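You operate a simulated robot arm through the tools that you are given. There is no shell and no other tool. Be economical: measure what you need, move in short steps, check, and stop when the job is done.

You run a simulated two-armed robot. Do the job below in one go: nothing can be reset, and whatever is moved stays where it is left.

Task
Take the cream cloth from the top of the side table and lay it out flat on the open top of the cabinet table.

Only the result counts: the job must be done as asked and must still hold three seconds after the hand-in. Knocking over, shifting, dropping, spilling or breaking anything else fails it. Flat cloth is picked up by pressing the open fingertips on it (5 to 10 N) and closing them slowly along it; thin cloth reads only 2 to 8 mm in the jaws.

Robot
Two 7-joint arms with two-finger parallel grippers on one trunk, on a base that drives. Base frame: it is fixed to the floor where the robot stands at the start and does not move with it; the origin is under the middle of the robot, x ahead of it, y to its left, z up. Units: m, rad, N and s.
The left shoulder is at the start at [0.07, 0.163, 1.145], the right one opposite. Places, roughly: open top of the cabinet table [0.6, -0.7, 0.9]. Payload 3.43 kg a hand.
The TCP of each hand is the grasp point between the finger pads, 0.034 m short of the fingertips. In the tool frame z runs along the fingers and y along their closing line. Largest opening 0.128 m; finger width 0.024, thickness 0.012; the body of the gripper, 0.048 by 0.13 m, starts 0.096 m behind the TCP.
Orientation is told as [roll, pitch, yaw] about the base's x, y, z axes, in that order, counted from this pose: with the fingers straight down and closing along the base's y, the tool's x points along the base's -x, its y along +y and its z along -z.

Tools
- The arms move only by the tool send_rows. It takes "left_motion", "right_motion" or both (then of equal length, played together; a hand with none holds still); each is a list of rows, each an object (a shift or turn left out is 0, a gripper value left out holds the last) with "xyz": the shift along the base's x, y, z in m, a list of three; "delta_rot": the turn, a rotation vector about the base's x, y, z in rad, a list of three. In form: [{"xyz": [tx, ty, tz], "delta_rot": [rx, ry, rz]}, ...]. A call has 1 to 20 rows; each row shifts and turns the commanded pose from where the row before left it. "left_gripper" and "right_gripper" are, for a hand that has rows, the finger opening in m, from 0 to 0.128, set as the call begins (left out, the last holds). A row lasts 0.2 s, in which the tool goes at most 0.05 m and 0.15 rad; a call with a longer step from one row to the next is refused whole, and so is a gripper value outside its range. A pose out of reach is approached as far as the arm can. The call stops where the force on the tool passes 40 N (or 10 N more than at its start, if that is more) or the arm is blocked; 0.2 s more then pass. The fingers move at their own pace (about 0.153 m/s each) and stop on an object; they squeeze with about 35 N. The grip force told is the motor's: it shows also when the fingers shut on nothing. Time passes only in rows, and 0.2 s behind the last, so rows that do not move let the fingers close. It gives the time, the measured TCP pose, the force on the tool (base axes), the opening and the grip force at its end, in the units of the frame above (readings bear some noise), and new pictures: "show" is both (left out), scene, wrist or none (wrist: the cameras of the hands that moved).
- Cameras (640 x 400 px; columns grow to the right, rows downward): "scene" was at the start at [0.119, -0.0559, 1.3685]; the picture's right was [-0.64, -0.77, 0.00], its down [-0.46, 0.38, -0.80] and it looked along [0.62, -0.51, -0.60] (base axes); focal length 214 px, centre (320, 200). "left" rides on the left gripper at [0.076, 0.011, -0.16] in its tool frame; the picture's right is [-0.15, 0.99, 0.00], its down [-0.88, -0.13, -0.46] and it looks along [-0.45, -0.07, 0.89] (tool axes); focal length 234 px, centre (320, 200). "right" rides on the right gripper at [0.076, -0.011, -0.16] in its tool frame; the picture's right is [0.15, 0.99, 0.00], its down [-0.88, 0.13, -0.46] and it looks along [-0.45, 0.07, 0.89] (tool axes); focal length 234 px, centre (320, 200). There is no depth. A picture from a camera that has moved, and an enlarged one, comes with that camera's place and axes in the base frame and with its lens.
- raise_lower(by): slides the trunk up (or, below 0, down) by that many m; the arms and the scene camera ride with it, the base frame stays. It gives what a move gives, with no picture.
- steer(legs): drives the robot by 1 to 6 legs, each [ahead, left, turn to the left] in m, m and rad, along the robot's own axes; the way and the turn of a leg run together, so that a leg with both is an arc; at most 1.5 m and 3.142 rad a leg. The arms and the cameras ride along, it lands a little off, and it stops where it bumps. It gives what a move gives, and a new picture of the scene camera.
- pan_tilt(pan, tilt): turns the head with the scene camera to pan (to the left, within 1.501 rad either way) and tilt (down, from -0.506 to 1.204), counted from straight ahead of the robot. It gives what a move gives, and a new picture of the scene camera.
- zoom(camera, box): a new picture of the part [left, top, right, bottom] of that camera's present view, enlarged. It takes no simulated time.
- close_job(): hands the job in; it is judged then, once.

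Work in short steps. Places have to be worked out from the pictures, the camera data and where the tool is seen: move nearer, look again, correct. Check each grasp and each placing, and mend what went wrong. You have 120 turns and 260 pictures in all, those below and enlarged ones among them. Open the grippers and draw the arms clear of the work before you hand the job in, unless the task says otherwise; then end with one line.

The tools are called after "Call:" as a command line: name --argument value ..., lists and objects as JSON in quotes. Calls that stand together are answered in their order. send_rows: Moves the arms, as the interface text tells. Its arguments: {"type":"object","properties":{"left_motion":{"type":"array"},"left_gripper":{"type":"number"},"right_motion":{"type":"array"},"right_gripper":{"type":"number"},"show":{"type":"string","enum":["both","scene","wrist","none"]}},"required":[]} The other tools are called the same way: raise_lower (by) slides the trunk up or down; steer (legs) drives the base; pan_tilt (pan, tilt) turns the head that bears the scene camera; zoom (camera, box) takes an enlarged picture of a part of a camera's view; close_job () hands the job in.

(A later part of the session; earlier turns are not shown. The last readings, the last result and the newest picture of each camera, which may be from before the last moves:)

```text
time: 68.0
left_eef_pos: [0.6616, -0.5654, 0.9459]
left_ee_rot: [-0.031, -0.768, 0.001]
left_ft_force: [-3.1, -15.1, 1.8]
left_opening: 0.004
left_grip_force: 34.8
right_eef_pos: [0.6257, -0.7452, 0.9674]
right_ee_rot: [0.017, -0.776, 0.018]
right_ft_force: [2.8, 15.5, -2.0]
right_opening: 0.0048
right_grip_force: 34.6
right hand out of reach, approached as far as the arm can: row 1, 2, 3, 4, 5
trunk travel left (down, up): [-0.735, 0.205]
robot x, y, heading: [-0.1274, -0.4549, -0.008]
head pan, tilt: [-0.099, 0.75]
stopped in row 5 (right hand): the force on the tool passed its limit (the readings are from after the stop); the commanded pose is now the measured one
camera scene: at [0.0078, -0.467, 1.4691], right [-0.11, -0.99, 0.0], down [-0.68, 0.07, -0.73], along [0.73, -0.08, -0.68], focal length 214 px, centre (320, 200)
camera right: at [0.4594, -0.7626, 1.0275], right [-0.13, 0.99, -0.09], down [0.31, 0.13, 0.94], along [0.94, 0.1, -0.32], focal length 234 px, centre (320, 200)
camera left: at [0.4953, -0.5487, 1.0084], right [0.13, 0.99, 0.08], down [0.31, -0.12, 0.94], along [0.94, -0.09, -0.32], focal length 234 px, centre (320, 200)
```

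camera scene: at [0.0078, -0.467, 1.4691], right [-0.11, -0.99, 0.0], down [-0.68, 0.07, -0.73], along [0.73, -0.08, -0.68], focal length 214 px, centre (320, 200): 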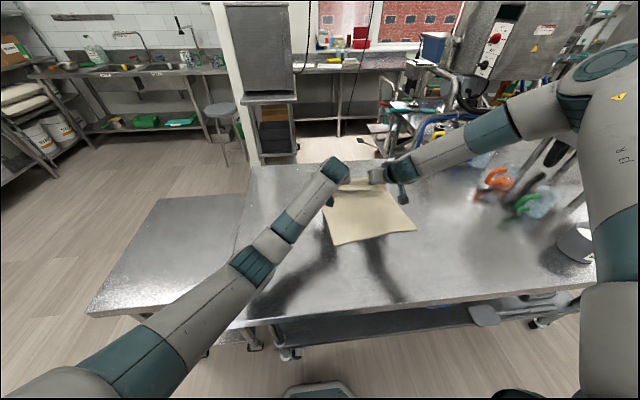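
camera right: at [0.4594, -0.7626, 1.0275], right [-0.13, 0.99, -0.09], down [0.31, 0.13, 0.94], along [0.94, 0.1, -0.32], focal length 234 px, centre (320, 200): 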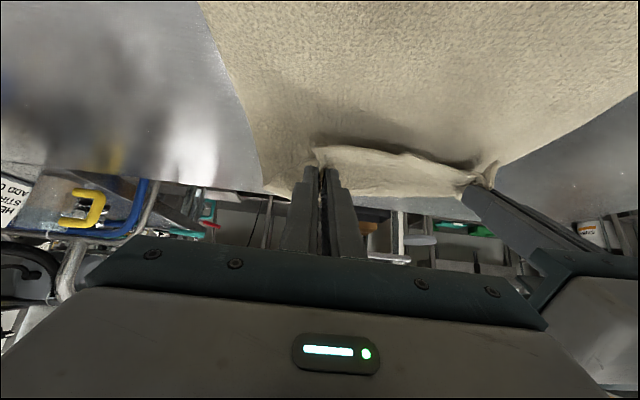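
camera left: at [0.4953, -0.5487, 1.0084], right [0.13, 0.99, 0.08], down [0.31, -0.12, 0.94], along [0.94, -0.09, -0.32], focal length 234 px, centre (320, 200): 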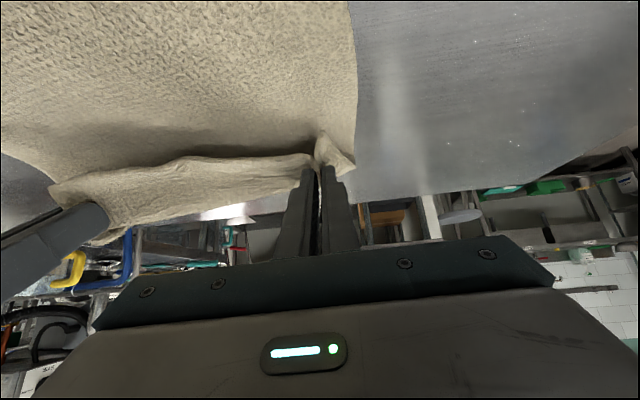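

Right reach shrinks as it goes lower relative to the trunk, so I'll raise both arms 0.1, then lower the trunk by 0.1, and then push outward.

Call:
send_rows --left_motion '[{"xyz": [-0.005, 0, 0.02], "delta_rot": [0.015, 0, 0]}, {"xyz": [-0.005, 0, 0.02], "delta_rot": [0.015, 0, 0]}, {"xyz": [-0.005, 0, 0.02]}, {"xyz": [-0.005, 0, 0.02]}, {"xyz": [-0.005, 0, 0.02]}]' --right_motion '[{"xyz": [0, 0.002, 0.02]}, {"xyz": [0, 0.002, 0.02], "delta_rot": [-0.015, 0, 0]}, {"xyz": [0, 0, 0.02]}, {"xyz": [0.0, 0, 0.015]}, {"xyz": [0.0, 0, 0.01]}]' --show "none"

Call:
raise_lower --by -0.1

```text
time: 69.2
left_eef_pos: [0.6368, -0.5597, 1.0442]
left_ee_rot: [0.019, -0.765, -0.027]
left_ft_force: [-1.6, -17.3, 1.5]
left_opening: 0.004
left_grip_force: 34.9
right_eef_pos: [0.6263, -0.7448, 1.0533]
right_ee_rot: [-0.007, -0.775, 0.029]
right_ft_force: [0.8, 17.2, -1.0]
right_opening: 0.0048
right_grip_force: 35.2
trunk travel left (down, up): [-0.735, 0.205]
robot x, y, heading: [-0.1249, -0.4564, -0.002]
head pan, tilt: [-0.099, 0.75]
```

```text
time: 70.5
left_eef_pos: [0.6335, -0.5606, 0.9828]
left_ee_rot: [0.015, -0.813, -0.024]
left_ft_force: [-1.5, -15.2, -0.2]
left_opening: 0.0038
left_grip_force: 35.2
right_eef_pos: [0.6159, -0.7431, 0.9672]
right_ee_rot: [-0.009, -0.787, 0.031]
right_ft_force: [1.2, 15.7, 2.0]
right_opening: 0.0046
right_grip_force: 35.2
trunk travel left (down, up): [-0.635, 0.305]
robot x, y, heading: [-0.1262, -0.4578, -0.003]
head pan, tilt: [-0.099, 0.75]
```

The left hand sank only 6 cm and rotated: something on the left arm may be touching the table. Raise the trunk back a bit and look.

Call:
raise_lower --by 0.07

Call:
pan_tilt --pan 0.1 --tilt 0.95

```text
time: 71.6
left_eef_pos: [0.6383, -0.5612, 1.0113]
left_ee_rot: [0.019, -0.765, -0.027]
left_ft_force: [-0.6, -16.1, 0.4]
left_opening: 0.0041
left_grip_force: 34.9
right_eef_pos: [0.6275, -0.7438, 1.0207]
right_ee_rot: [-0.008, -0.773, 0.03]
right_ft_force: [0.6, 16.8, -0.8]
right_opening: 0.0046
right_grip_force: 35.0
trunk travel left (down, up): [-0.705, 0.235]
robot x, y, heading: [-0.1276, -0.4569, -0.006]
head pan, tilt: [-0.099, 0.75]
```

```text
time: 72.3
left_eef_pos: [0.6371, -0.56, 1.014]
left_ee_rot: [0.018, -0.766, -0.028]
left_ft_force: [-1.2, -16.3, 1.2]
left_opening: 0.0038
left_grip_force: 34.6
right_eef_pos: [0.6254, -0.7448, 1.0226]
right_ee_rot: [-0.007, -0.774, 0.03]
right_ft_force: [1.6, 16.1, -0.3]
right_opening: 0.0046
right_grip_force: 35.7
trunk travel left (down, up): [-0.705, 0.235]
robot x, y, heading: [-0.1275, -0.4572, -0.005]
head pan, tilt: [0.099, 0.949]
camera scene: at [-0.0025, -0.4511, 1.4237], right [0.09, -1.0, 0.0], down [-0.81, -0.08, -0.58], along [0.58, 0.05, -0.81], focal length 214 px, centre (320, 200)
```

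scene: 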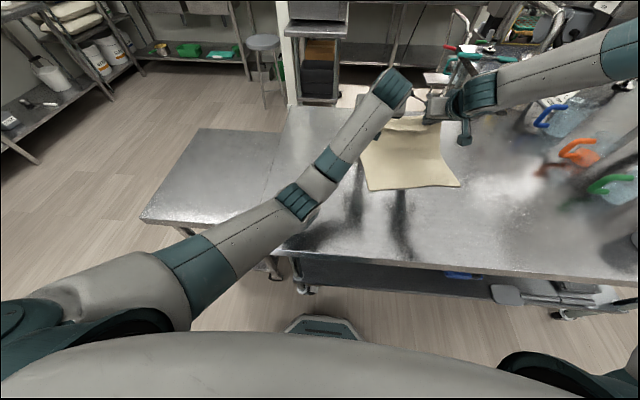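

The left elbow was resting close to the table's near edge; it's clear now and nothing shifted. I'll lower the far edge with the arms here (x≈0.62) and take the slack out later from the near edge.

Call:
send_rows --left_motion '[{"xyz": [0, 0, -0.015]}, {"xyz": [0, 0, -0.015]}, {"xyz": [-0.003, 0, -0.015]}, {"xyz": [-0.003, 0, -0.015]}, {"xyz": [-0.003, 0, -0.008]}, {"xyz": [-0.003, 0, -0.005]}]' --right_motion '[{"xyz": [0, 0.001, -0.015]}, {"xyz": [-0.004, 0.001, -0.015]}, {"xyz": [-0.006, 0.001, -0.015]}, {"xyz": [-0.006, 0.001, -0.015]}, {"xyz": [-0.005, 0, -0.012]}, {"xyz": [-0.005, 0, -0.01]}]' --show "scene"

```text
time: 73.7
left_eef_pos: [0.6374, -0.548, 0.9552]
left_ee_rot: [0.029, -0.79, -0.025]
left_ft_force: [-7.0, -36.5, -2.2]
left_opening: 0.0045
left_grip_force: 35.1
right_eef_pos: [0.6001, -0.736, 0.9425]
right_ee_rot: [0.0, -0.775, 0.031]
right_ft_force: [8.0, 36.1, 1.1]
right_opening: 0.005
right_grip_force: 35.3
trunk travel left (down, up): [-0.705, 0.235]
robot x, y, heading: [-0.1265, -0.4563, -0.007]
head pan, tilt: [0.099, 0.949]
camera scene: at [-0.0019, -0.4514, 1.4236], right [0.09, -1.0, 0.0], down [-0.81, -0.08, -0.58], along [0.58, 0.05, -0.81], focal length 214 px, centre (320, 200)
```

scene: 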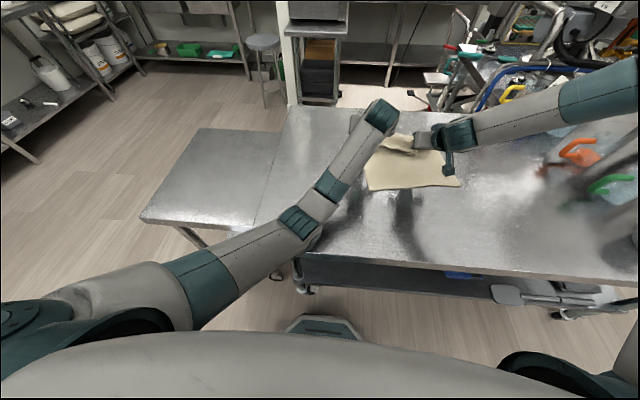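

The left arm's elbow is at the table again, so I'll untilt the left hand (raises that wrist) and relieve the 36 N side pull.

Call:
send_rows --left_motion '[{"xyz": [-0.01, -0.008, 0.012]}, {"xyz": [-0.01, -0.002, 0], "delta_rot": [0, 0.12, 0]}, {"delta_rot": [0, 0.12, 0]}, {"delta_rot": [0, 0.12, 0]}, {"delta_rot": [0, 0.12, 0]}, {"delta_rot": [0, 0.12, 0]}]' --show "scene"

```text
time: 74.1
left_eef_pos: [0.6337, -0.5405, 0.9588]
left_ee_rot: [0.056, -0.793, -0.034]
left_ft_force: [-5.9, -32.1, -3.0]
left_opening: 0.0048
left_grip_force: 34.7
right_eef_pos: [0.6021, -0.7278, 0.946]
right_ee_rot: [0.012, -0.779, 0.039]
right_ft_force: [4.9, 30.8, 1.0]
right_opening: 0.0049
right_grip_force: 34.9
trunk travel left (down, up): [-0.705, 0.235]
robot x, y, heading: [-0.1289, -0.4545, -0.002]
head pan, tilt: [0.099, 0.949]
stopped in row 2 (right hand): the force on the tool passed its limit (the readings are from after the stop); the commanded pose is now the measured one
camera scene: at [-0.0023, -0.4505, 1.4236], right [0.09, -1.0, 0.0], down [-0.81, -0.08, -0.58], along [0.58, 0.05, -0.81], focal length 214 px, centre (320, 200)
```

scene: 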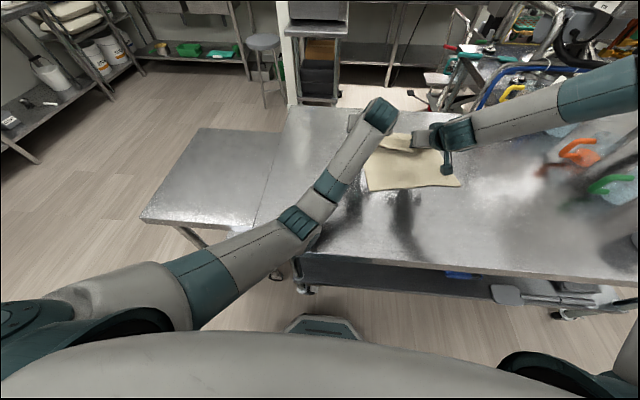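

Relieve the tension by bringing the right hand inward, then raise the trunk slightly to free the left elbow.

Call:
send_rows --right_motion '[{"xyz": [-0.003, 0.004, 0.002]}, {"xyz": [-0.003, 0.004, 0.002]}]' --left_motion '[{"xyz": [0, -0.003, 0.004]}, {"xyz": [0, -0.003, 0.004]}]' --show "none"

Call:
raise_lower --by 0.05

```text
time: 74.7
left_eef_pos: [0.6369, -0.5358, 0.957]
left_ee_rot: [0.092, -0.786, -0.05]
left_ft_force: [-10.3, -39.8, -1.4]
left_opening: 0.0061
left_grip_force: 34.7
right_eef_pos: [0.5936, -0.7218, 0.9495]
right_ee_rot: [0.013, -0.775, 0.033]
right_ft_force: [8.7, 38.8, 2.6]
right_opening: 0.0056
right_grip_force: 35.0
trunk travel left (down, up): [-0.705, 0.235]
robot x, y, heading: [-0.127, -0.4574, -0.0]
head pan, tilt: [0.099, 0.949]
```

```text
time: 75.7
left_eef_pos: [0.6386, -0.5344, 1.0118]
left_ee_rot: [0.086, -0.791, -0.045]
left_ft_force: [-9.8, -39.9, -3.2]
left_opening: 0.0064
left_grip_force: 35.3
right_eef_pos: [0.595, -0.7218, 0.9982]
right_ee_rot: [0.012, -0.778, 0.032]
right_ft_force: [10.2, 39.9, 2.4]
right_opening: 0.0051
right_grip_force: 35.0
trunk travel left (down, up): [-0.755, 0.185]
robot x, y, heading: [-0.1248, -0.4586, -0.006]
head pan, tilt: [0.099, 0.949]
```

Now free of the table; bring the left hand inward and back to match the right, and untilt it.

Call:
send_rows --left_motion '[{"xyz": [-0.02, -0.003, 0], "delta_rot": [-0.03, 0, 0.02]}, {"xyz": [-0.015, -0.003, 0], "delta_rot": [-0.03, 0.05, 0.02]}, {"delta_rot": [-0.02, 0.1, 0]}, {"delta_rot": [0, 0.1, 0]}, {"delta_rot": [0, 0.1, 0]}, {"delta_rot": [0, 0.1, 0]}, {}]' --show "both"

```text
time: 77.3
left_eef_pos: [0.6066, -0.5352, 1.0136]
left_ee_rot: [0.001, -0.342, 0.079]
left_ft_force: [-0.3, -0.1, 0.1]
left_opening: 0.0002
left_grip_force: 32.8
right_eef_pos: [0.594, -0.7254, 0.9973]
right_ee_rot: [0.007, -0.776, 0.031]
right_ft_force: [0.2, -0.8, -0.1]
right_opening: 0.0044
right_grip_force: 34.8
trunk travel left (down, up): [-0.755, 0.185]
robot x, y, heading: [-0.1243, -0.4603, -0.008]
head pan, tilt: [0.099, 0.949]
camera scene: at [-0.0023, -0.451, 1.4736], right [0.09, -1.0, 0.0], down [-0.81, -0.08, -0.58], along [0.58, 0.05, -0.81], focal length 214 px, centre (320, 200)
camera left: at [0.4807, -0.534, 1.1398], right [0.06, 1.0, 0.05], down [0.69, -0.08, 0.72], along [0.73, -0.01, -0.69], focal length 234 px, centre (320, 200)
```

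scene: 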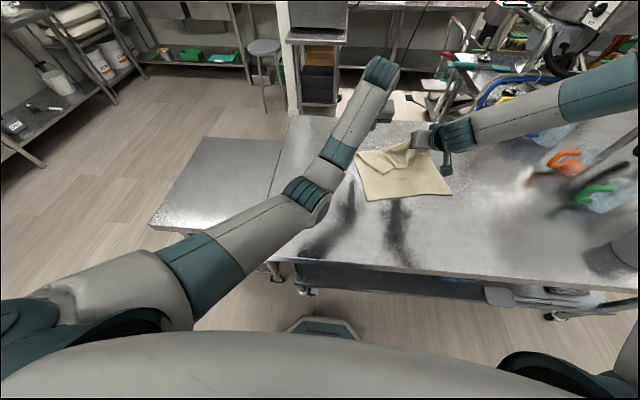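
left: 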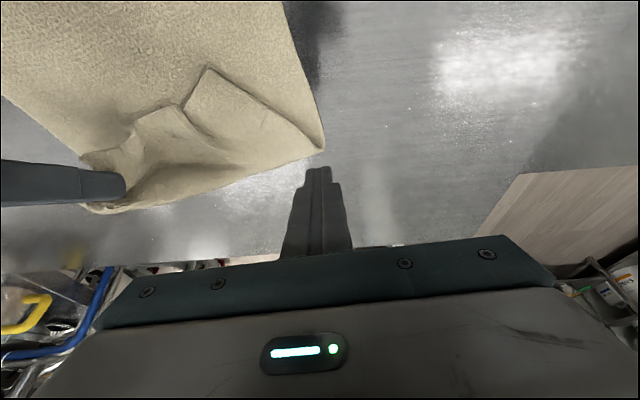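

The left grip slipped out and its corner folded over; the cloth itself is on the table. Lay the right side down and release, then take a clear look.

Call:
send_rows --left_motion '[{"xyz": [0, 0.02, 0.03]}, {"xyz": [-0.03, 0.02, 0.03]}, {"xyz": [-0.03, 0.02, 0.03]}, {"xyz": [-0.03, 0.02, 0.03]}, {"xyz": [-0.03, 0.02, 0.02]}]' --right_motion '[{"xyz": [0, 0, -0.015]}, {"xyz": [-0.002, 0, -0.015]}, {"xyz": [-0.003, 0, -0.012]}, {"xyz": [-0.003, 0, -0.008]}, {"xyz": [-0.002, 0, -0.004]}]' --show "both"

```text
time: 78.5
left_eef_pos: [0.6168, -0.4775, 1.0675]
left_ee_rot: [-0.008, -0.341, 0.074]
left_ft_force: [-0.2, -0.3, -0.2]
left_opening: 0.0
left_grip_force: 33.4
left hand out of reach, approached as far as the arm can: row 2, 3, 4, 5
right_eef_pos: [0.5741, -0.7402, 0.9629]
right_ee_rot: [0.006, -0.776, 0.03]
right_ft_force: [-0.1, -0.5, -0.3]
right_opening: 0.0043
right_grip_force: 34.7
right hand out of reach, approached as far as the arm can: row 2, 3, 4
trunk travel left (down, up): [-0.755, 0.185]
robot x, y, heading: [-0.1257, -0.4548, -0.007]
head pan, tilt: [0.099, 0.949]
camera scene: at [-0.002, -0.4506, 1.4736], right [0.09, -1.0, 0.0], down [-0.81, -0.08, -0.58], along [0.58, 0.05, -0.81], focal length 214 px, centre (320, 200)
camera right: at [0.4075, -0.7568, 1.0226], right [-0.14, 0.99, -0.1], down [0.3, 0.14, 0.94], along [0.94, 0.1, -0.32], focal length 234 px, centre (320, 200)
camera left: at [0.4911, -0.4739, 1.1933], right [0.07, 1.0, 0.04], down [0.68, -0.08, 0.72], along [0.73, -0.02, -0.69], focal length 234 px, centre (320, 200)
```

scene: 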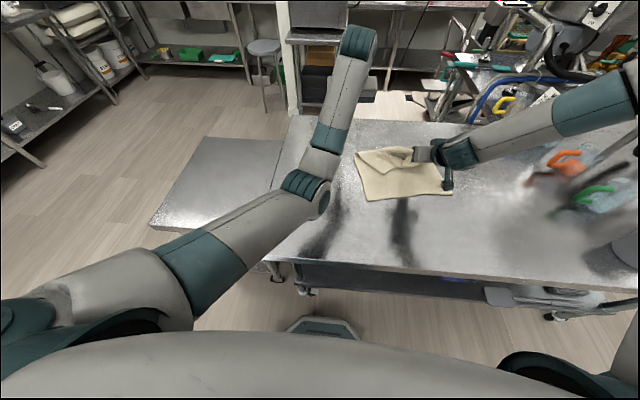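
right: 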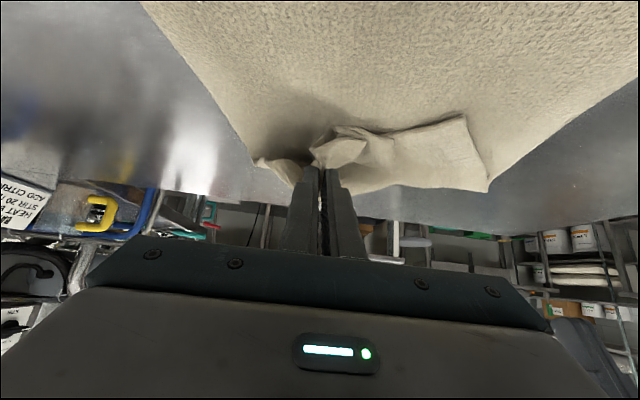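
left: 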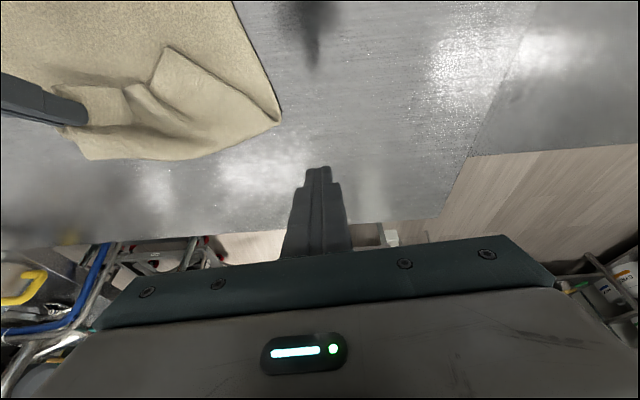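

Plan: release the right corner here, then with both hands pinch the near edge and pull the whole cloth ~0.12 m toward the robot, which stretches it and brings the far part into reach. Releasing the right now.

Call:
send_rows --right_motion '[{}, {}, {"xyz": [-0.02, 0, 0.02]}, {"xyz": [-0.025, 0, 0.025]}, {"xyz": [-0.025, 0, 0.03], "delta_rot": [0, 0.13, 0]}, {"xyz": [-0.02, 0, 0.03], "delta_rot": [0, 0.13, 0]}, {"delta_rot": [0, 0.13, 0]}, {"delta_rot": [0, 0.13, 0]}, {"delta_rot": [0, 0.13, 0]}, {"delta_rot": [0, 0.125, 0]}]' --left_motion '[{"delta_rot": [0, 0.085, 0]}, {"delta_rot": [0, 0.085, 0]}, {"delta_rot": [0, 0.085, 0]}, {"delta_rot": [0, 0.085, -0.07]}, {"xyz": [-0.03, 0, 0.01]}, {"xyz": [-0.03, 0, 0.01]}, {"xyz": [-0.03, 0, 0.01]}, {"xyz": [-0.03, 0, 0.01]}, {"xyz": [-0.03, 0, 0.01]}, {"xyz": [-0.03, 0, 0]}]' --right_gripper 0.04 --left_gripper 0.06 --show "both"

```text
time: 80.7
left_eef_pos: [0.6245, -0.5135, 1.068]
left_ee_rot: [0.002, 0.003, -0.008]
left_ft_force: [0.8, -0.9, -0.5]
left_opening: 0.0599
left_grip_force: 0.0
left hand out of reach, approached as far as the arm can: row 1, 2, 5, 6, 7, 8, 9, 10
right_eef_pos: [0.4864, -0.7396, 1.0658]
right_ee_rot: [0.027, 0.002, 0.022]
right_ft_force: [-0.2, -0.3, -0.2]
right_opening: 0.0397
right_grip_force: 0.0
trunk travel left (down, up): [-0.755, 0.185]
robot x, y, heading: [-0.1247, -0.4554, -0.007]
head pan, tilt: [0.099, 0.949]
camera scene: at [-0.0002, -0.4515, 1.4734], right [0.09, -1.0, 0.0], down [-0.81, -0.08, -0.58], along [0.58, 0.05, -0.81], focal length 214 px, centre (320, 200)
camera right: at [0.4089, -0.7568, 1.2228], right [-0.17, 0.99, 0.03], down [0.88, 0.14, 0.46], along [0.45, 0.1, -0.89], focal length 234 px, centre (320, 200)
camera left: at [0.5492, -0.5014, 1.2287], right [0.16, 0.99, 0.0], down [0.88, -0.14, 0.45], along [0.45, -0.07, -0.89], focal length 234 px, centre (320, 200)
```

scene: 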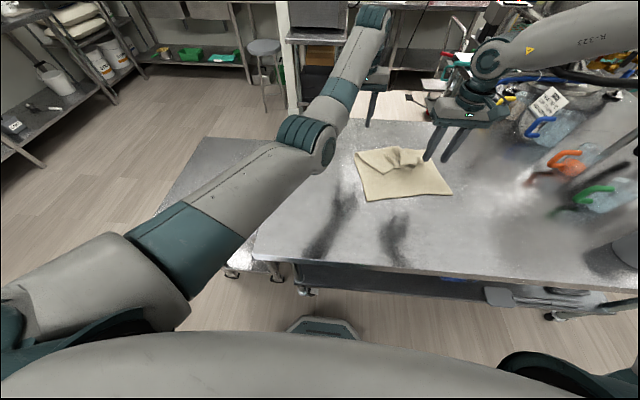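
right: 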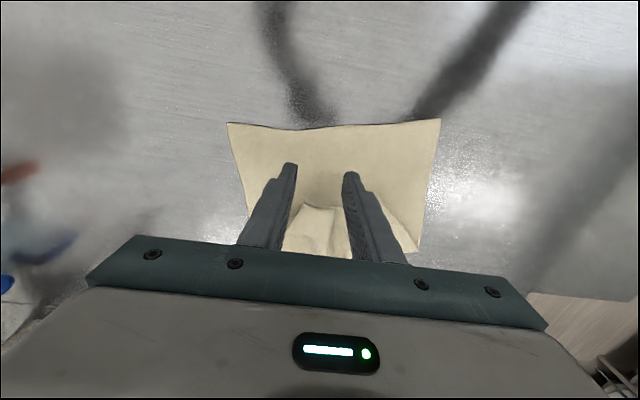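
left: 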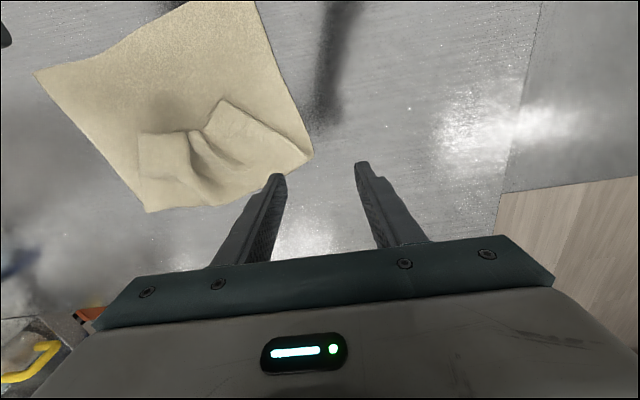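

Both far corners are folded over (near edge now ≈(0.427,−0.58)–(0.48,−0.86)). New plan: re-pick the near edge, lift so it unfolds, touch the hanging edge down far out and lay it toward the robot while backing the base — all in comfortable reach. First raise both hands and reposition.

Call:
send_rows --left_motion '[{"xyz": [0, 0.03, 0.04]}, {"xyz": [0, 0.03, 0.04]}, {"xyz": [0, 0.03, 0.04]}, {"xyz": [-0.03, 0.02, 0.03]}, {"xyz": [-0.03, 0.02, 0.03]}, {"xyz": [-0.03, 0, 0]}, {"xyz": [-0.03, 0, 0]}]' --right_motion '[{"xyz": [0, 0, 0.04], "delta_rot": [-0.027, 0, -0.022]}, {"xyz": [0, 0, 0.04]}, {"xyz": [-0.01, 0, 0.04]}, {"xyz": [-0.01, 0, 0.03]}, {"xyz": [-0.01, 0, 0.03]}, {}, {}]' --right_gripper 0.06 --show "none"

Call:
steer --legs '[[0, -0.16, 0]]'

```text
time: 82.3
left_eef_pos: [0.6449, -0.4029, 1.2742]
left_ee_rot: [0.001, 0.001, -0.011]
left_ft_force: [-0.4, -0.8, 0.5]
left_opening: 0.0597
left_grip_force: 0.0
left hand out of reach, approached as far as the arm can: row 1, 2, 3, 4, 5, 6, 7
right_eef_pos: [0.4542, -0.7391, 1.2437]
right_ee_rot: [-0.001, 0.001, -0.001]
right_ft_force: [-0.5, 0.8, 0.1]
right_opening: 0.0598
right_grip_force: 0.0
trunk travel left (down, up): [-0.755, 0.185]
robot x, y, heading: [-0.1267, -0.4572, -0.006]
head pan, tilt: [0.099, 0.949]
```

```text
time: 83.7
left_eef_pos: [0.6444, -0.557, 1.2735]
left_ee_rot: [0.0, 0.001, -0.008]
left_ft_force: [-0.3, -0.5, 0.2]
left_opening: 0.0601
left_grip_force: 0.1
right_eef_pos: [0.4533, -0.8953, 1.2467]
right_ee_rot: [-0.001, -0.002, 0.002]
right_ft_force: [-0.6, 0.1, -0.1]
right_opening: 0.0601
right_grip_force: 0.1
trunk travel left (down, up): [-0.755, 0.185]
robot x, y, heading: [-0.126, -0.6188, -0.008]
head pan, tilt: [0.099, 0.949]
camera scene: at [-0.0034, -0.6081, 1.4736], right [0.09, -1.0, 0.0], down [-0.81, -0.08, -0.58], along [0.58, 0.05, -0.81], focal length 214 px, centre (320, 200)
```

scene: 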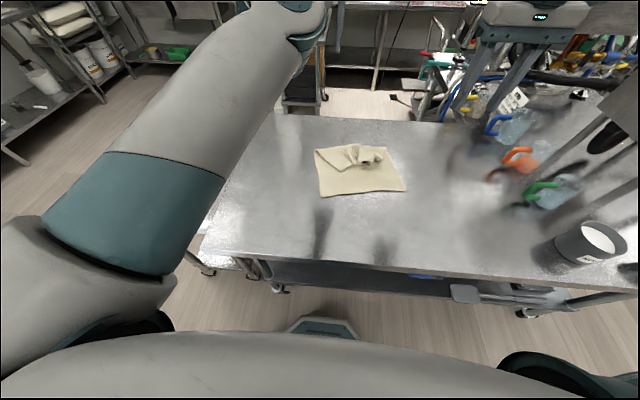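

The left arm sits against some joint limit. Trying to free it by moving it out to its own side (+y) first, then inward toward the robot.

Call:
send_rows --left_motion '[{"xyz": [0, 0.04, 0]}, {"xyz": [0, 0.04, 0]}, {"xyz": [0, 0.04, 0]}, {"xyz": [0, 0.04, 0]}, {"xyz": [0, 0.04, 0]}]' --show "none"

Call:
send_rows --left_motion '[{"xyz": [-0.03, 0, 0]}, {"xyz": [-0.03, 0, 0]}, {"xyz": [-0.03, 0, 0]}]' --show "scene"

```text
time: 84.9
left_eef_pos: [0.6448, -0.3582, 1.272]
left_ee_rot: [0.0, 0.001, -0.008]
left_ft_force: [0.3, 0.0, -1.4]
left_opening: 0.0599
left_grip_force: 0.2
right_eef_pos: [0.4534, -0.8956, 1.2451]
right_ee_rot: [-0.002, 0.0, 0.001]
right_ft_force: [0.2, 0.1, 0.2]
right_opening: 0.06
right_grip_force: 0.0
trunk travel left (down, up): [-0.755, 0.185]
robot x, y, heading: [-0.1314, -0.6172, -0.007]
head pan, tilt: [0.099, 0.949]
```

```text
time: 85.7
left_eef_pos: [0.595, -0.3532, 1.274]
left_ee_rot: [0.0, 0.003, -0.01]
left_ft_force: [-0.4, -0.5, 0.7]
left_opening: 0.0598
left_grip_force: 0.1
left hand out of reach, approached as far as the arm can: row 2, 3
right_eef_pos: [0.4564, -0.8979, 1.2447]
right_ee_rot: [-0.002, 0.001, 0.003]
right_ft_force: [0.5, 0.3, -1.1]
right_opening: 0.0599
right_grip_force: 0.1
trunk travel left (down, up): [-0.755, 0.185]
robot x, y, heading: [-0.1237, -0.6166, -0.003]
head pan, tilt: [0.099, 0.949]
camera scene: at [-0.002, -0.6102, 1.4735], right [0.09, -1.0, 0.0], down [-0.81, -0.08, -0.58], along [0.58, 0.05, -0.81], focal length 214 px, centre (320, 200)
```

scene: 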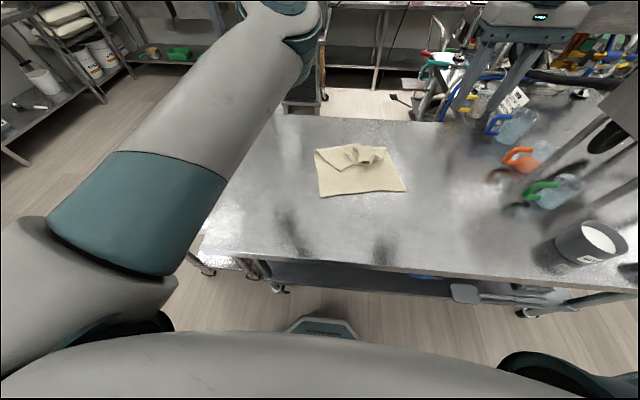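

It gained a little. Testing whether a wrist yaw change unlocks it further.

Call:
send_rows --left_motion '[{"delta_rot": [0, 0, -0.14]}, {"delta_rot": [0, 0, -0.14]}, {"delta_rot": [0, 0, -0.14]}, {"delta_rot": [0, 0, -0.14]}, {"xyz": [-0.03, 0, 0]}, {"xyz": [-0.03, 0, 0]}, {"xyz": [-0.03, 0, 0]}, {"xyz": [-0.03, 0, 0]}]' --show "none"

```text
time: 87.5
left_eef_pos: [0.5935, -0.3529, 1.274]
left_ee_rot: [0.002, 0.001, -0.567]
left_ft_force: [-0.6, -0.9, 0.3]
left_opening: 0.0601
left_grip_force: 0.1
left hand out of reach, approached as far as the arm can: row 5, 6, 7, 8
right_eef_pos: [0.4542, -0.898, 1.2445]
right_ee_rot: [-0.002, -0.002, 0.0]
right_ft_force: [-0.4, 0.5, 0.8]
right_opening: 0.0602
right_grip_force: 0.0
trunk travel left (down, up): [-0.755, 0.185]
robot x, y, heading: [-0.1287, -0.617, -0.006]
head pan, tilt: [0.099, 0.949]
```

Yaw is not it. Try raising or lowering while pulling in.

Call:
send_rows --left_motion '[{"xyz": [0, 0, -0.04], "delta_rot": [0, 0, 0.14]}, {"xyz": [0, 0, -0.04], "delta_rot": [0, 0, 0.14]}, {"xyz": [0, 0, -0.04], "delta_rot": [0, 0, 0.14]}, {"xyz": [0, 0, 0], "delta_rot": [0, 0, 0.14]}, {"xyz": [-0.03, 0, 0]}, {"xyz": [-0.03, 0, 0]}]' --show "none"

Call:
send_rows --left_motion '[{"xyz": [0, 0.04, 0]}, {"xyz": [0, 0.04, 0]}, {"xyz": [-0.03, 0.02, 0]}, {"xyz": [-0.03, 0.02, 0]}, {"xyz": [-0.03, 0.02, 0]}, {"xyz": [-0.03, 0, 0]}]' --show "scene"

```text
time: 88.9
left_eef_pos: [0.5755, -0.3152, 1.1539]
left_ee_rot: [0.001, 0.002, -0.009]
left_ft_force: [-1.0, 0.0, -0.3]
left_opening: 0.06
left_grip_force: 0.0
left hand out of reach, approached as far as the arm can: row 1, 3, 5, 6
right_eef_pos: [0.4543, -0.8964, 1.2449]
right_ee_rot: [-0.002, -0.002, 0.001]
right_ft_force: [0.0, 0.5, 0.3]
right_opening: 0.0599
right_grip_force: 0.1
trunk travel left (down, up): [-0.755, 0.185]
robot x, y, heading: [-0.1255, -0.6171, -0.006]
head pan, tilt: [0.099, 0.949]
```

```text
time: 90.3
left_eef_pos: [0.4536, -0.1758, 1.1549]
left_ee_rot: [0.003, 0.003, -0.009]
left_ft_force: [0.6, 0.3, 0.3]
left_opening: 0.0602
left_grip_force: 0.1
right_eef_pos: [0.4536, -0.8993, 1.2453]
right_ee_rot: [0.001, -0.001, 0.003]
right_ft_force: [-0.6, 0.6, -0.1]
right_opening: 0.06
right_grip_force: 0.1
trunk travel left (down, up): [-0.755, 0.185]
robot x, y, heading: [-0.1307, -0.6218, -0.004]
head pan, tilt: [0.099, 0.949]
camera scene: at [-0.0043, -0.6122, 1.4737], right [0.09, -1.0, 0.0], down [-0.81, -0.08, -0.58], along [0.58, 0.06, -0.81], focal length 214 px, centre (320, 200)
```

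scene: 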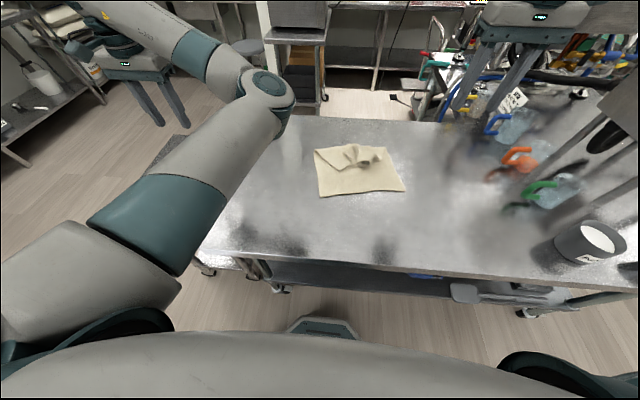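

The left elbow has drifted to the inside (toward the other arm), which blocks inward reach. I'll loop the left hand left → up → forward to swing the elbow back out/down.

Call:
send_rows --left_motion '[{"xyz": [-0.02, 0.045, 0]}, {"xyz": [-0.02, 0.045, 0]}, {"xyz": [-0.02, 0.045, 0]}, {"xyz": [-0.02, 0.045, 0]}, {"xyz": [-0.02, 0.045, 0]}, {"xyz": [-0.02, 0.045, 0]}, {"xyz": [-0.02, 0.01, 0.04]}, {"xyz": [-0.02, 0, 0.045]}, {"xyz": [0, -0.01, 0.045]}, {"xyz": [0, -0.01, 0.045]}, {"xyz": [0, -0.02, 0.045]}, {"xyz": [0, -0.02, 0.045]}, {"xyz": [0, -0.02, 0.045]}, {"xyz": [0, -0.02, 0.045]}]' --show "scene"

```text
time: 93.3
left_eef_pos: [0.2919, 0.0026, 1.512]
left_ee_rot: [0.004, -0.001, -0.009]
left_ft_force: [-0.4, 0.0, 0.5]
left_opening: 0.06
left_grip_force: 0.0
right_eef_pos: [0.4519, -0.9, 1.2459]
right_ee_rot: [0.001, -0.004, 0.0]
right_ft_force: [0.4, -1.1, 1.0]
right_opening: 0.06
right_grip_force: 0.1
trunk travel left (down, up): [-0.755, 0.185]
robot x, y, heading: [-0.1298, -0.6221, -0.006]
head pan, tilt: [0.099, 0.949]
camera scene: at [-0.0059, -0.6128, 1.4738], right [0.09, -1.0, 0.0], down [-0.81, -0.07, -0.58], along [0.58, 0.06, -0.81], focal length 214 px, centre (320, 200)
```

scene: 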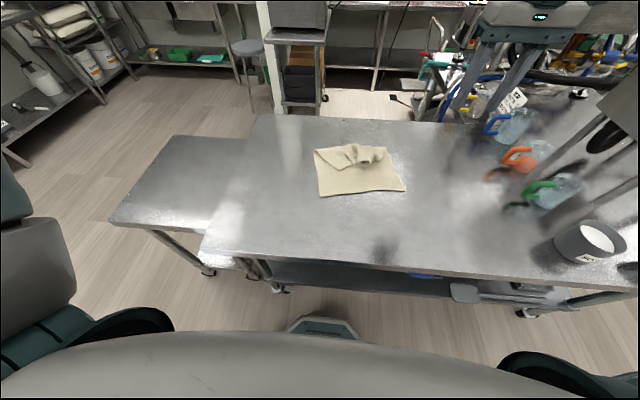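

The elbow left the middle of the view. Continue: forward and inward at height, then check.

Call:
send_rows --left_motion '[{"xyz": [0.01, -0.045, 0]}, {"xyz": [0.01, -0.045, 0]}, {"xyz": [0.01, -0.045, 0]}, {"xyz": [0.01, -0.045, 0]}, {"xyz": [0.01, -0.045, 0]}, {"xyz": [0.01, -0.045, 0]}, {"xyz": [0.01, -0.045, 0]}, {"xyz": [0.01, -0.045, 0]}, {"xyz": [0.01, -0.045, 0]}, {"xyz": [0.01, -0.045, 0]}, {"xyz": [0.01, -0.045, 0]}, {"xyz": [0.01, -0.045, 0]}]' --show "scene"

```text
time: 94.9
left_eef_pos: [0.4038, -0.2361, 1.3799]
left_ee_rot: [0.04, 0.3, 0.144]
left_ft_force: [1.0, -0.7, 0.0]
left_opening: 0.0602
left_grip_force: 0.0
right_eef_pos: [0.4608, -0.8963, 1.2408]
right_ee_rot: [-0.002, 0.008, 0.004]
right_ft_force: [0.6, -0.2, -0.6]
right_opening: 0.0602
right_grip_force: 0.0
trunk travel left (down, up): [-0.755, 0.185]
robot x, y, heading: [-0.1279, -0.6151, 0.001]
head pan, tilt: [0.099, 0.949]
stopped in row 7 (left hand): the arm was blocked; the commanded pose is now the measured one
camera scene: at [0.0048, -0.6103, 1.4726], right [0.1, -1.0, 0.0], down [-0.81, -0.08, -0.58], along [0.57, 0.06, -0.82], focal length 214 px, centre (320, 200)
```

scene: 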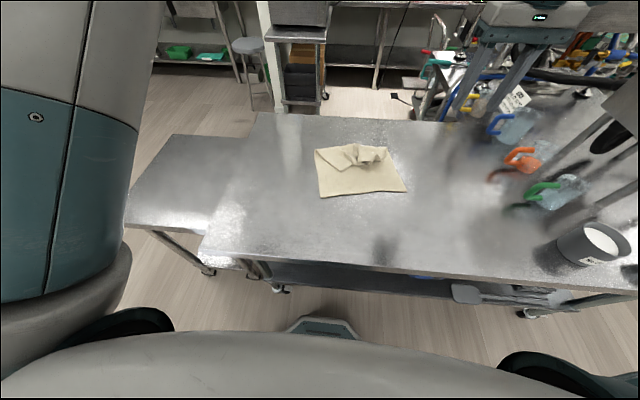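

The raised elbow bumped near the head. Back off outward and down, then look at the left arm's shape.

Call:
send_rows --left_motion '[{"xyz": [-0.01, 0.045, 0], "delta_rot": [-0.04, -0.1, -0.07]}, {"xyz": [-0.01, 0.045, 0], "delta_rot": [0, -0.1, -0.07]}, {"xyz": [0, 0.04, 0], "delta_rot": [0, -0.1, 0]}, {"xyz": [0.03, 0, -0.03]}, {"xyz": [0.03, 0, -0.04]}, {"xyz": [0.03, 0, -0.04]}, {"xyz": [0.03, 0, -0.04]}]' --show "none"

Call:
pan_tilt --pan 0.9 --tilt 0.5

```text
time: 96.5
left_eef_pos: [0.4987, -0.1069, 1.2333]
left_ee_rot: [-0.012, 0.001, -0.013]
left_ft_force: [-0.4, 0.0, -0.3]
left_opening: 0.0599
left_grip_force: 0.0
right_eef_pos: [0.4562, -0.8961, 1.2438]
right_ee_rot: [-0.003, -0.001, 0.003]
right_ft_force: [0.3, -0.5, 0.3]
right_opening: 0.06
right_grip_force: 0.3
trunk travel left (down, up): [-0.755, 0.185]
robot x, y, heading: [-0.1254, -0.6182, -0.004]
head pan, tilt: [0.099, 0.949]
```

```text
time: 97.6
left_eef_pos: [0.4964, -0.1092, 1.2348]
left_ee_rot: [-0.013, -0.002, -0.012]
left_ft_force: [1.2, 0.2, -0.5]
left_opening: 0.0601
left_grip_force: 0.1
right_eef_pos: [0.4551, -0.8971, 1.2457]
right_ee_rot: [0.0, -0.001, 0.004]
right_ft_force: [-0.5, 0.3, -0.2]
right_opening: 0.0599
right_grip_force: 0.1
trunk travel left (down, up): [-0.755, 0.185]
robot x, y, heading: [-0.1275, -0.617, -0.012]
head pan, tilt: [0.901, 0.499]
camera scene: at [-0.0187, -0.5462, 1.511], right [0.78, -0.63, 0.0], down [-0.3, -0.37, -0.88], along [0.55, 0.68, -0.48], focal length 214 px, centre (320, 200)
```

scene: 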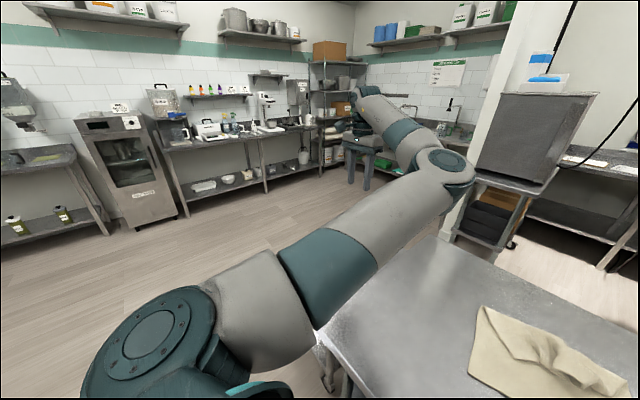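

The left elbow is still on the inside. I'll back the base away into free space and make a larger loop with the left hand (down → out left → forward), which should roll that elbow back down/outward.

Call:
steer --legs '[[-0.5, 0, 0]]'

Call:
raise_lower --by 0.15

Call:
send_rows --left_motion '[{"xyz": [-0.01, -0.03, -0.03]}, {"xyz": [-0.01, -0.03, -0.03]}, {"xyz": [-0.02, -0.03, -0.03]}, {"xyz": [-0.02, 0, -0.04]}, {"xyz": [-0.02, 0, -0.04]}, {"xyz": [-0.02, 0, -0.04]}, {"xyz": [-0.02, 0, -0.04]}, {"xyz": [-0.02, 0, -0.04]}, {"xyz": [-0.02, 0, -0.04]}, {"xyz": [-0.02, 0, -0.04]}, {"xyz": [-0.02, 0, -0.04]}, {"xyz": [-0.02, 0, -0.04]}]' --show "scene"

```text
time: 100.5
left_eef_pos: [0.0039, -0.1056, 1.2331]
left_ee_rot: [-0.013, 0.001, -0.01]
left_ft_force: [0.1, 0.6, 0.4]
left_opening: 0.0601
left_grip_force: 0.1
right_eef_pos: [-0.0347, -0.8934, 1.2447]
right_ee_rot: [0.0, -0.001, 0.005]
right_ft_force: [0.3, -0.5, 0.6]
right_opening: 0.0602
right_grip_force: 0.0
trunk travel left (down, up): [-0.755, 0.185]
robot x, y, heading: [-0.621, -0.6174, -0.001]
head pan, tilt: [0.901, 0.499]
camera scene: at [-0.5097, -0.5442, 1.511], right [0.78, -0.62, 0.0], down [-0.3, -0.37, -0.88], along [0.55, 0.69, -0.48], focal length 214 px, centre (320, 200)
```

scene: 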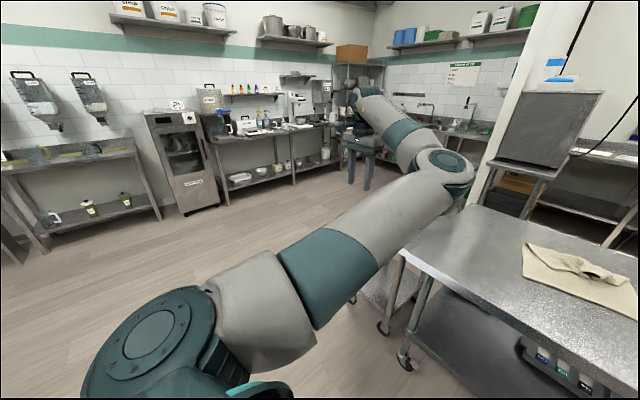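

```text
time: 102.3
left_eef_pos: [0.004, -0.1064, 1.3828]
left_ee_rot: [-0.012, -0.001, -0.011]
left_ft_force: [-0.4, 0.5, 0.3]
left_opening: 0.06
left_grip_force: 0.0
right_eef_pos: [-0.0347, -0.8933, 1.3946]
right_ee_rot: [0.001, 0.0, 0.006]
right_ft_force: [-0.2, -0.4, 1.0]
right_opening: 0.0601
right_grip_force: 0.2
trunk travel left (down, up): [-0.905, 0.035]
robot x, y, heading: [-0.62, -0.612, -0.002]
head pan, tilt: [0.901, 0.499]
```

```text
time: 104.9
left_eef_pos: [-0.2154, -0.147, 0.9586]
left_ee_rot: [0.05, -0.034, 0.045]
left_ft_force: [0.0, 0.9, 0.3]
left_opening: 0.0599
left_grip_force: 0.1
right_eef_pos: [-0.0378, -0.8931, 1.3942]
right_ee_rot: [-0.003, -0.001, 0.006]
right_ft_force: [-0.8, 0.1, 0.8]
right_opening: 0.0601
right_grip_force: 0.0
trunk travel left (down, up): [-0.905, 0.035]
robot x, y, heading: [-0.6219, -0.6155, -0.002]
head pan, tilt: [0.901, 0.499]
camera scene: at [-0.5121, -0.5432, 1.6613], right [0.78, -0.62, 0.0], down [-0.3, -0.38, -0.88], along [0.55, 0.69, -0.48], focal length 214 px, centre (320, 200)
```

scene: 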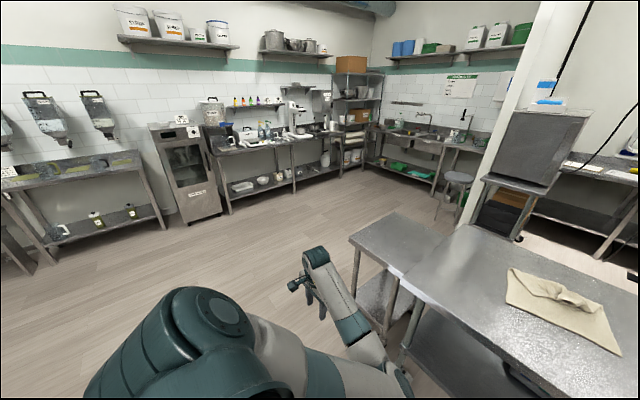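

The arm now points down with the elbow forward-right. Next swing out to the left, low.

Call:
send_rows --left_motion '[{"xyz": [-0.02, 0.02, -0.02], "delta_rot": [-0.05, 0.034, -0.045]}, {"xyz": [-0.03, 0.03, -0.01]}, {"xyz": [-0.03, 0.03, -0.01]}, {"xyz": [-0.03, 0.03, 0]}, {"xyz": [-0.03, 0.03, 0]}, {"xyz": [-0.03, 0.03, 0.01]}, {"xyz": [-0.03, 0.03, 0.01]}, {"xyz": [-0.02, 0.03, 0.02]}, {"xyz": [-0.02, 0.03, 0.03]}, {"xyz": [0, 0.02, 0.04]}, {"xyz": [0, 0.02, 0.04]}, {"xyz": [0, 0.02, 0.04]}, {"xyz": [0, 0, 0.045]}, {"xyz": [0, 0, 0.045]}, {"xyz": [0, 0, 0.045]}]' --show "scene"

```text
time: 108.1
left_eef_pos: [-0.4575, 0.124, 1.2198]
left_ee_rot: [-0.063, 0.031, -0.055]
left_ft_force: [-0.5, 0.2, 0.2]
left_opening: 0.06
left_grip_force: 0.1
right_eef_pos: [-0.037, -0.8938, 1.3947]
right_ee_rot: [0.0, -0.002, 0.005]
right_ft_force: [0.5, 0.5, -0.3]
right_opening: 0.06
right_grip_force: 0.1
trunk travel left (down, up): [-0.905, 0.035]
robot x, y, heading: [-0.617, -0.6137, -0.001]
head pan, tilt: [0.901, 0.499]
camera scene: at [-0.5116, -0.5445, 1.6611], right [0.78, -0.62, 0.0], down [-0.3, -0.37, -0.88], along [0.55, 0.69, -0.48], focal length 214 px, centre (320, 200)
```

scene: 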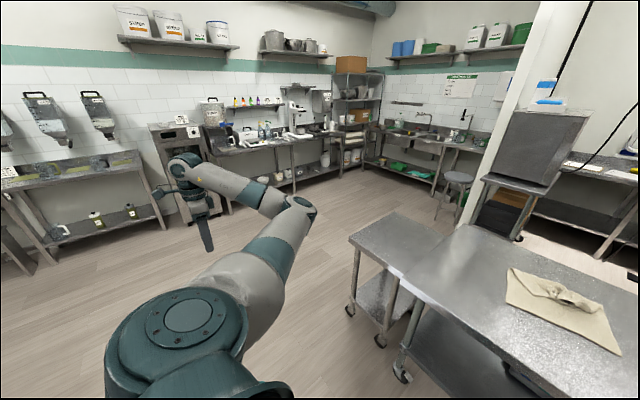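

Now swing forward at this height and see where the elbow ends up.

Call:
send_rows --left_motion '[{"xyz": [0.04, 0, 0], "delta_rot": [0.06, -0.03, 0.055]}, {"xyz": [0.045, 0, 0]}, {"xyz": [0.045, -0.01, 0]}, {"xyz": [0.045, -0.01, 0]}, {"xyz": [0.045, -0.02, 0]}, {"xyz": [0.045, -0.02, 0]}, {"xyz": [0.045, -0.02, 0]}, {"xyz": [0.04, -0.03, 0]}, {"xyz": [0.04, -0.03, 0]}, {"xyz": [0.04, -0.03, 0]}]' --show "scene"

```text
time: 110.3
left_eef_pos: [-0.0252, -0.0476, 1.2199]
left_ee_rot: [-0.002, 0.004, 0.003]
left_ft_force: [-0.2, -0.5, -0.3]
left_opening: 0.0603
left_grip_force: 0.0
right_eef_pos: [-0.0356, -0.8962, 1.3945]
right_ee_rot: [-0.001, 0.001, 0.006]
right_ft_force: [-0.6, -0.1, -0.9]
right_opening: 0.0602
right_grip_force: 0.1
trunk travel left (down, up): [-0.905, 0.035]
robot x, y, heading: [-0.6184, -0.6181, -0.001]
head pan, tilt: [0.901, 0.499]
camera scene: at [-0.5095, -0.5455, 1.6611], right [0.78, -0.62, 0.0], down [-0.3, -0.37, -0.88], along [0.55, 0.69, -0.48], focal length 214 px, centre (320, 200)
```

scene: 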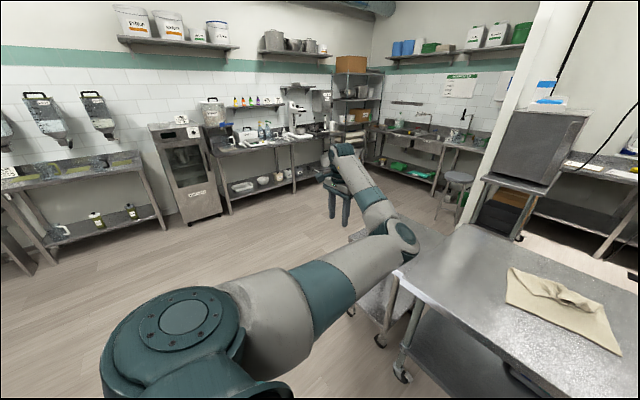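

Progress: the elbow now hangs down-right instead of right. Repeat the same loop once more.

Call:
send_rows --left_motion '[{"xyz": [0, -0.045, 0.01]}, {"xyz": [0, -0.045, 0.01]}, {"xyz": [0, -0.045, 0.01]}, {"xyz": [-0.02, -0.02, -0.04]}, {"xyz": [-0.02, 0, -0.045]}, {"xyz": [-0.02, 0, -0.045]}, {"xyz": [-0.02, 0, -0.045]}, {"xyz": [-0.02, 0, -0.045]}, {"xyz": [-0.02, 0, -0.045]}, {"xyz": [-0.02, 0, -0.045]}, {"xyz": [-0.02, 0, -0.04]}]' --show "none"

Call:
send_rows --left_motion '[{"xyz": [-0.03, 0.035, 0]}, {"xyz": [-0.03, 0.035, 0]}, {"xyz": [-0.03, 0.035, 0]}, {"xyz": [-0.03, 0.035, 0]}, {"xyz": [-0.03, 0.035, 0]}, {"xyz": [-0.03, 0.035, 0]}, {"xyz": [-0.02, 0.035, 0.02]}, {"xyz": [-0.02, 0.035, 0.02]}, {"xyz": [-0.02, 0.02, 0.04]}, {"xyz": [0, 0.02, 0.04]}, {"xyz": [0, 0.02, 0.04]}, {"xyz": [0, 0.01, 0.045]}, {"xyz": [0, 0, 0.045]}, {"xyz": [0, 0, 0.045]}, {"xyz": [0, 0, 0.045]}, {"xyz": [0, 0, 0.045]}]' --show "scene"

```text
time: 112.7
left_eef_pos: [-0.1776, -0.1534, 0.9261]
left_ee_rot: [0.058, -0.033, 0.043]
left_ft_force: [0.6, 0.1, -0.3]
left_opening: 0.0601
left_grip_force: 0.0
right_eef_pos: [-0.0376, -0.8933, 1.3957]
right_ee_rot: [-0.002, -0.002, 0.005]
right_ft_force: [-0.1, -0.1, 0.5]
right_opening: 0.0603
right_grip_force: 0.1
trunk travel left (down, up): [-0.905, 0.035]
robot x, y, heading: [-0.6189, -0.6146, 0.003]
head pan, tilt: [0.901, 0.499]
```

```text
time: 116.1
left_eef_pos: [-0.4283, 0.1478, 1.2853]
left_ee_rot: [-0.002, 0.003, 0.0]
left_ft_force: [-0.1, -0.1, 0.9]
left_opening: 0.0602
left_grip_force: 0.1
right_eef_pos: [-0.0376, -0.8952, 1.395]
right_ee_rot: [-0.001, -0.003, 0.005]
right_ft_force: [0.3, -0.3, -0.5]
right_opening: 0.0599
right_grip_force: 0.1
trunk travel left (down, up): [-0.905, 0.035]
robot x, y, heading: [-0.618, -0.6169, -0.003]
head pan, tilt: [0.901, 0.499]
camera scene: at [-0.5113, -0.5456, 1.6611], right [0.78, -0.62, 0.0], down [-0.3, -0.37, -0.88], along [0.55, 0.69, -0.48], focal length 214 px, centre (320, 200)
```

scene: 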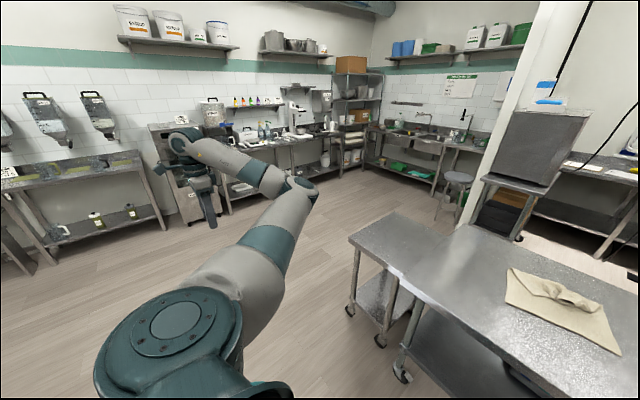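

Swing forward again and inspect.

Call:
send_rows --left_motion '[{"xyz": [0.045, 0, 0]}, {"xyz": [0.045, 0, 0]}, {"xyz": [0.045, -0.01, 0]}, {"xyz": [0.045, -0.01, 0]}, {"xyz": [0.045, -0.02, 0]}, {"xyz": [0.045, -0.02, 0]}, {"xyz": [0.045, -0.02, -0.01]}, {"xyz": [0.04, -0.03, -0.01]}, {"xyz": [0.04, -0.03, -0.01]}, {"xyz": [0.03, -0.035, -0.01]}, {"xyz": [0.03, -0.035, 0]}, {"xyz": [0.02, -0.04, 0]}, {"xyz": [0.0, -0.045, 0]}, {"xyz": [0.0, -0.045, 0]}, {"xyz": [0.0, -0.045, 0]}]' --show "scene"

```text
refused: row 7 steps farther than a row can; nothing moved
```

Call:
send_rows --left_motion '[{"xyz": [0.045, 0, 0]}, {"xyz": [0.045, 0, 0]}, {"xyz": [0.045, -0.01, 0]}, {"xyz": [0.045, -0.01, 0]}, {"xyz": [0.045, -0.015, 0]}, {"xyz": [0.045, -0.015, 0]}, {"xyz": [0.04, -0.02, -0.01]}, {"xyz": [0.035, -0.03, -0.01]}, {"xyz": [0.035, -0.03, -0.01]}, {"xyz": [0.03, -0.035, -0.01]}, {"xyz": [0.03, -0.035, 0]}, {"xyz": [0.02, -0.04, 0]}, {"xyz": [0.0, -0.045, 0]}, {"xyz": [0.0, -0.045, 0]}, {"xyz": [0.0, -0.045, 0]}]' --show "scene"

```text
time: 119.3
left_eef_pos: [0.0336, -0.2282, 1.2463]
left_ee_rot: [-0.001, 0.002, 0.0]
left_ft_force: [-0.4, -0.6, -0.4]
left_opening: 0.0599
left_grip_force: 0.0
right_eef_pos: [-0.0375, -0.8967, 1.3945]
right_ee_rot: [0.002, -0.001, 0.005]
right_ft_force: [-0.7, -0.2, 0.4]
right_opening: 0.06
right_grip_force: 0.2
trunk travel left (down, up): [-0.905, 0.035]
robot x, y, heading: [-0.622, -0.6124, -0.002]
head pan, tilt: [0.901, 0.499]
camera scene: at [-0.5111, -0.547, 1.6613], right [0.78, -0.62, 0.0], down [-0.3, -0.37, -0.88], along [0.55, 0.69, -0.48], focal length 214 px, centre (320, 200)
```

scene: 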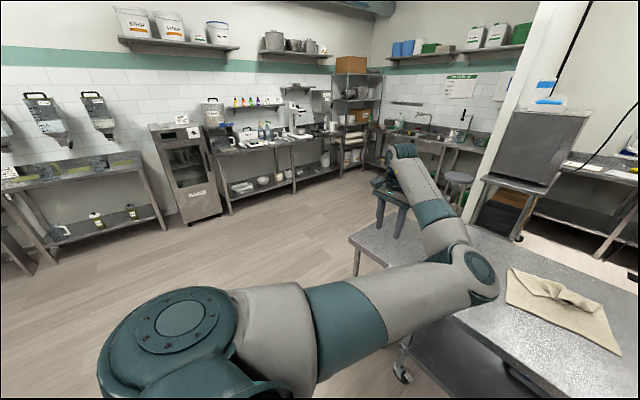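

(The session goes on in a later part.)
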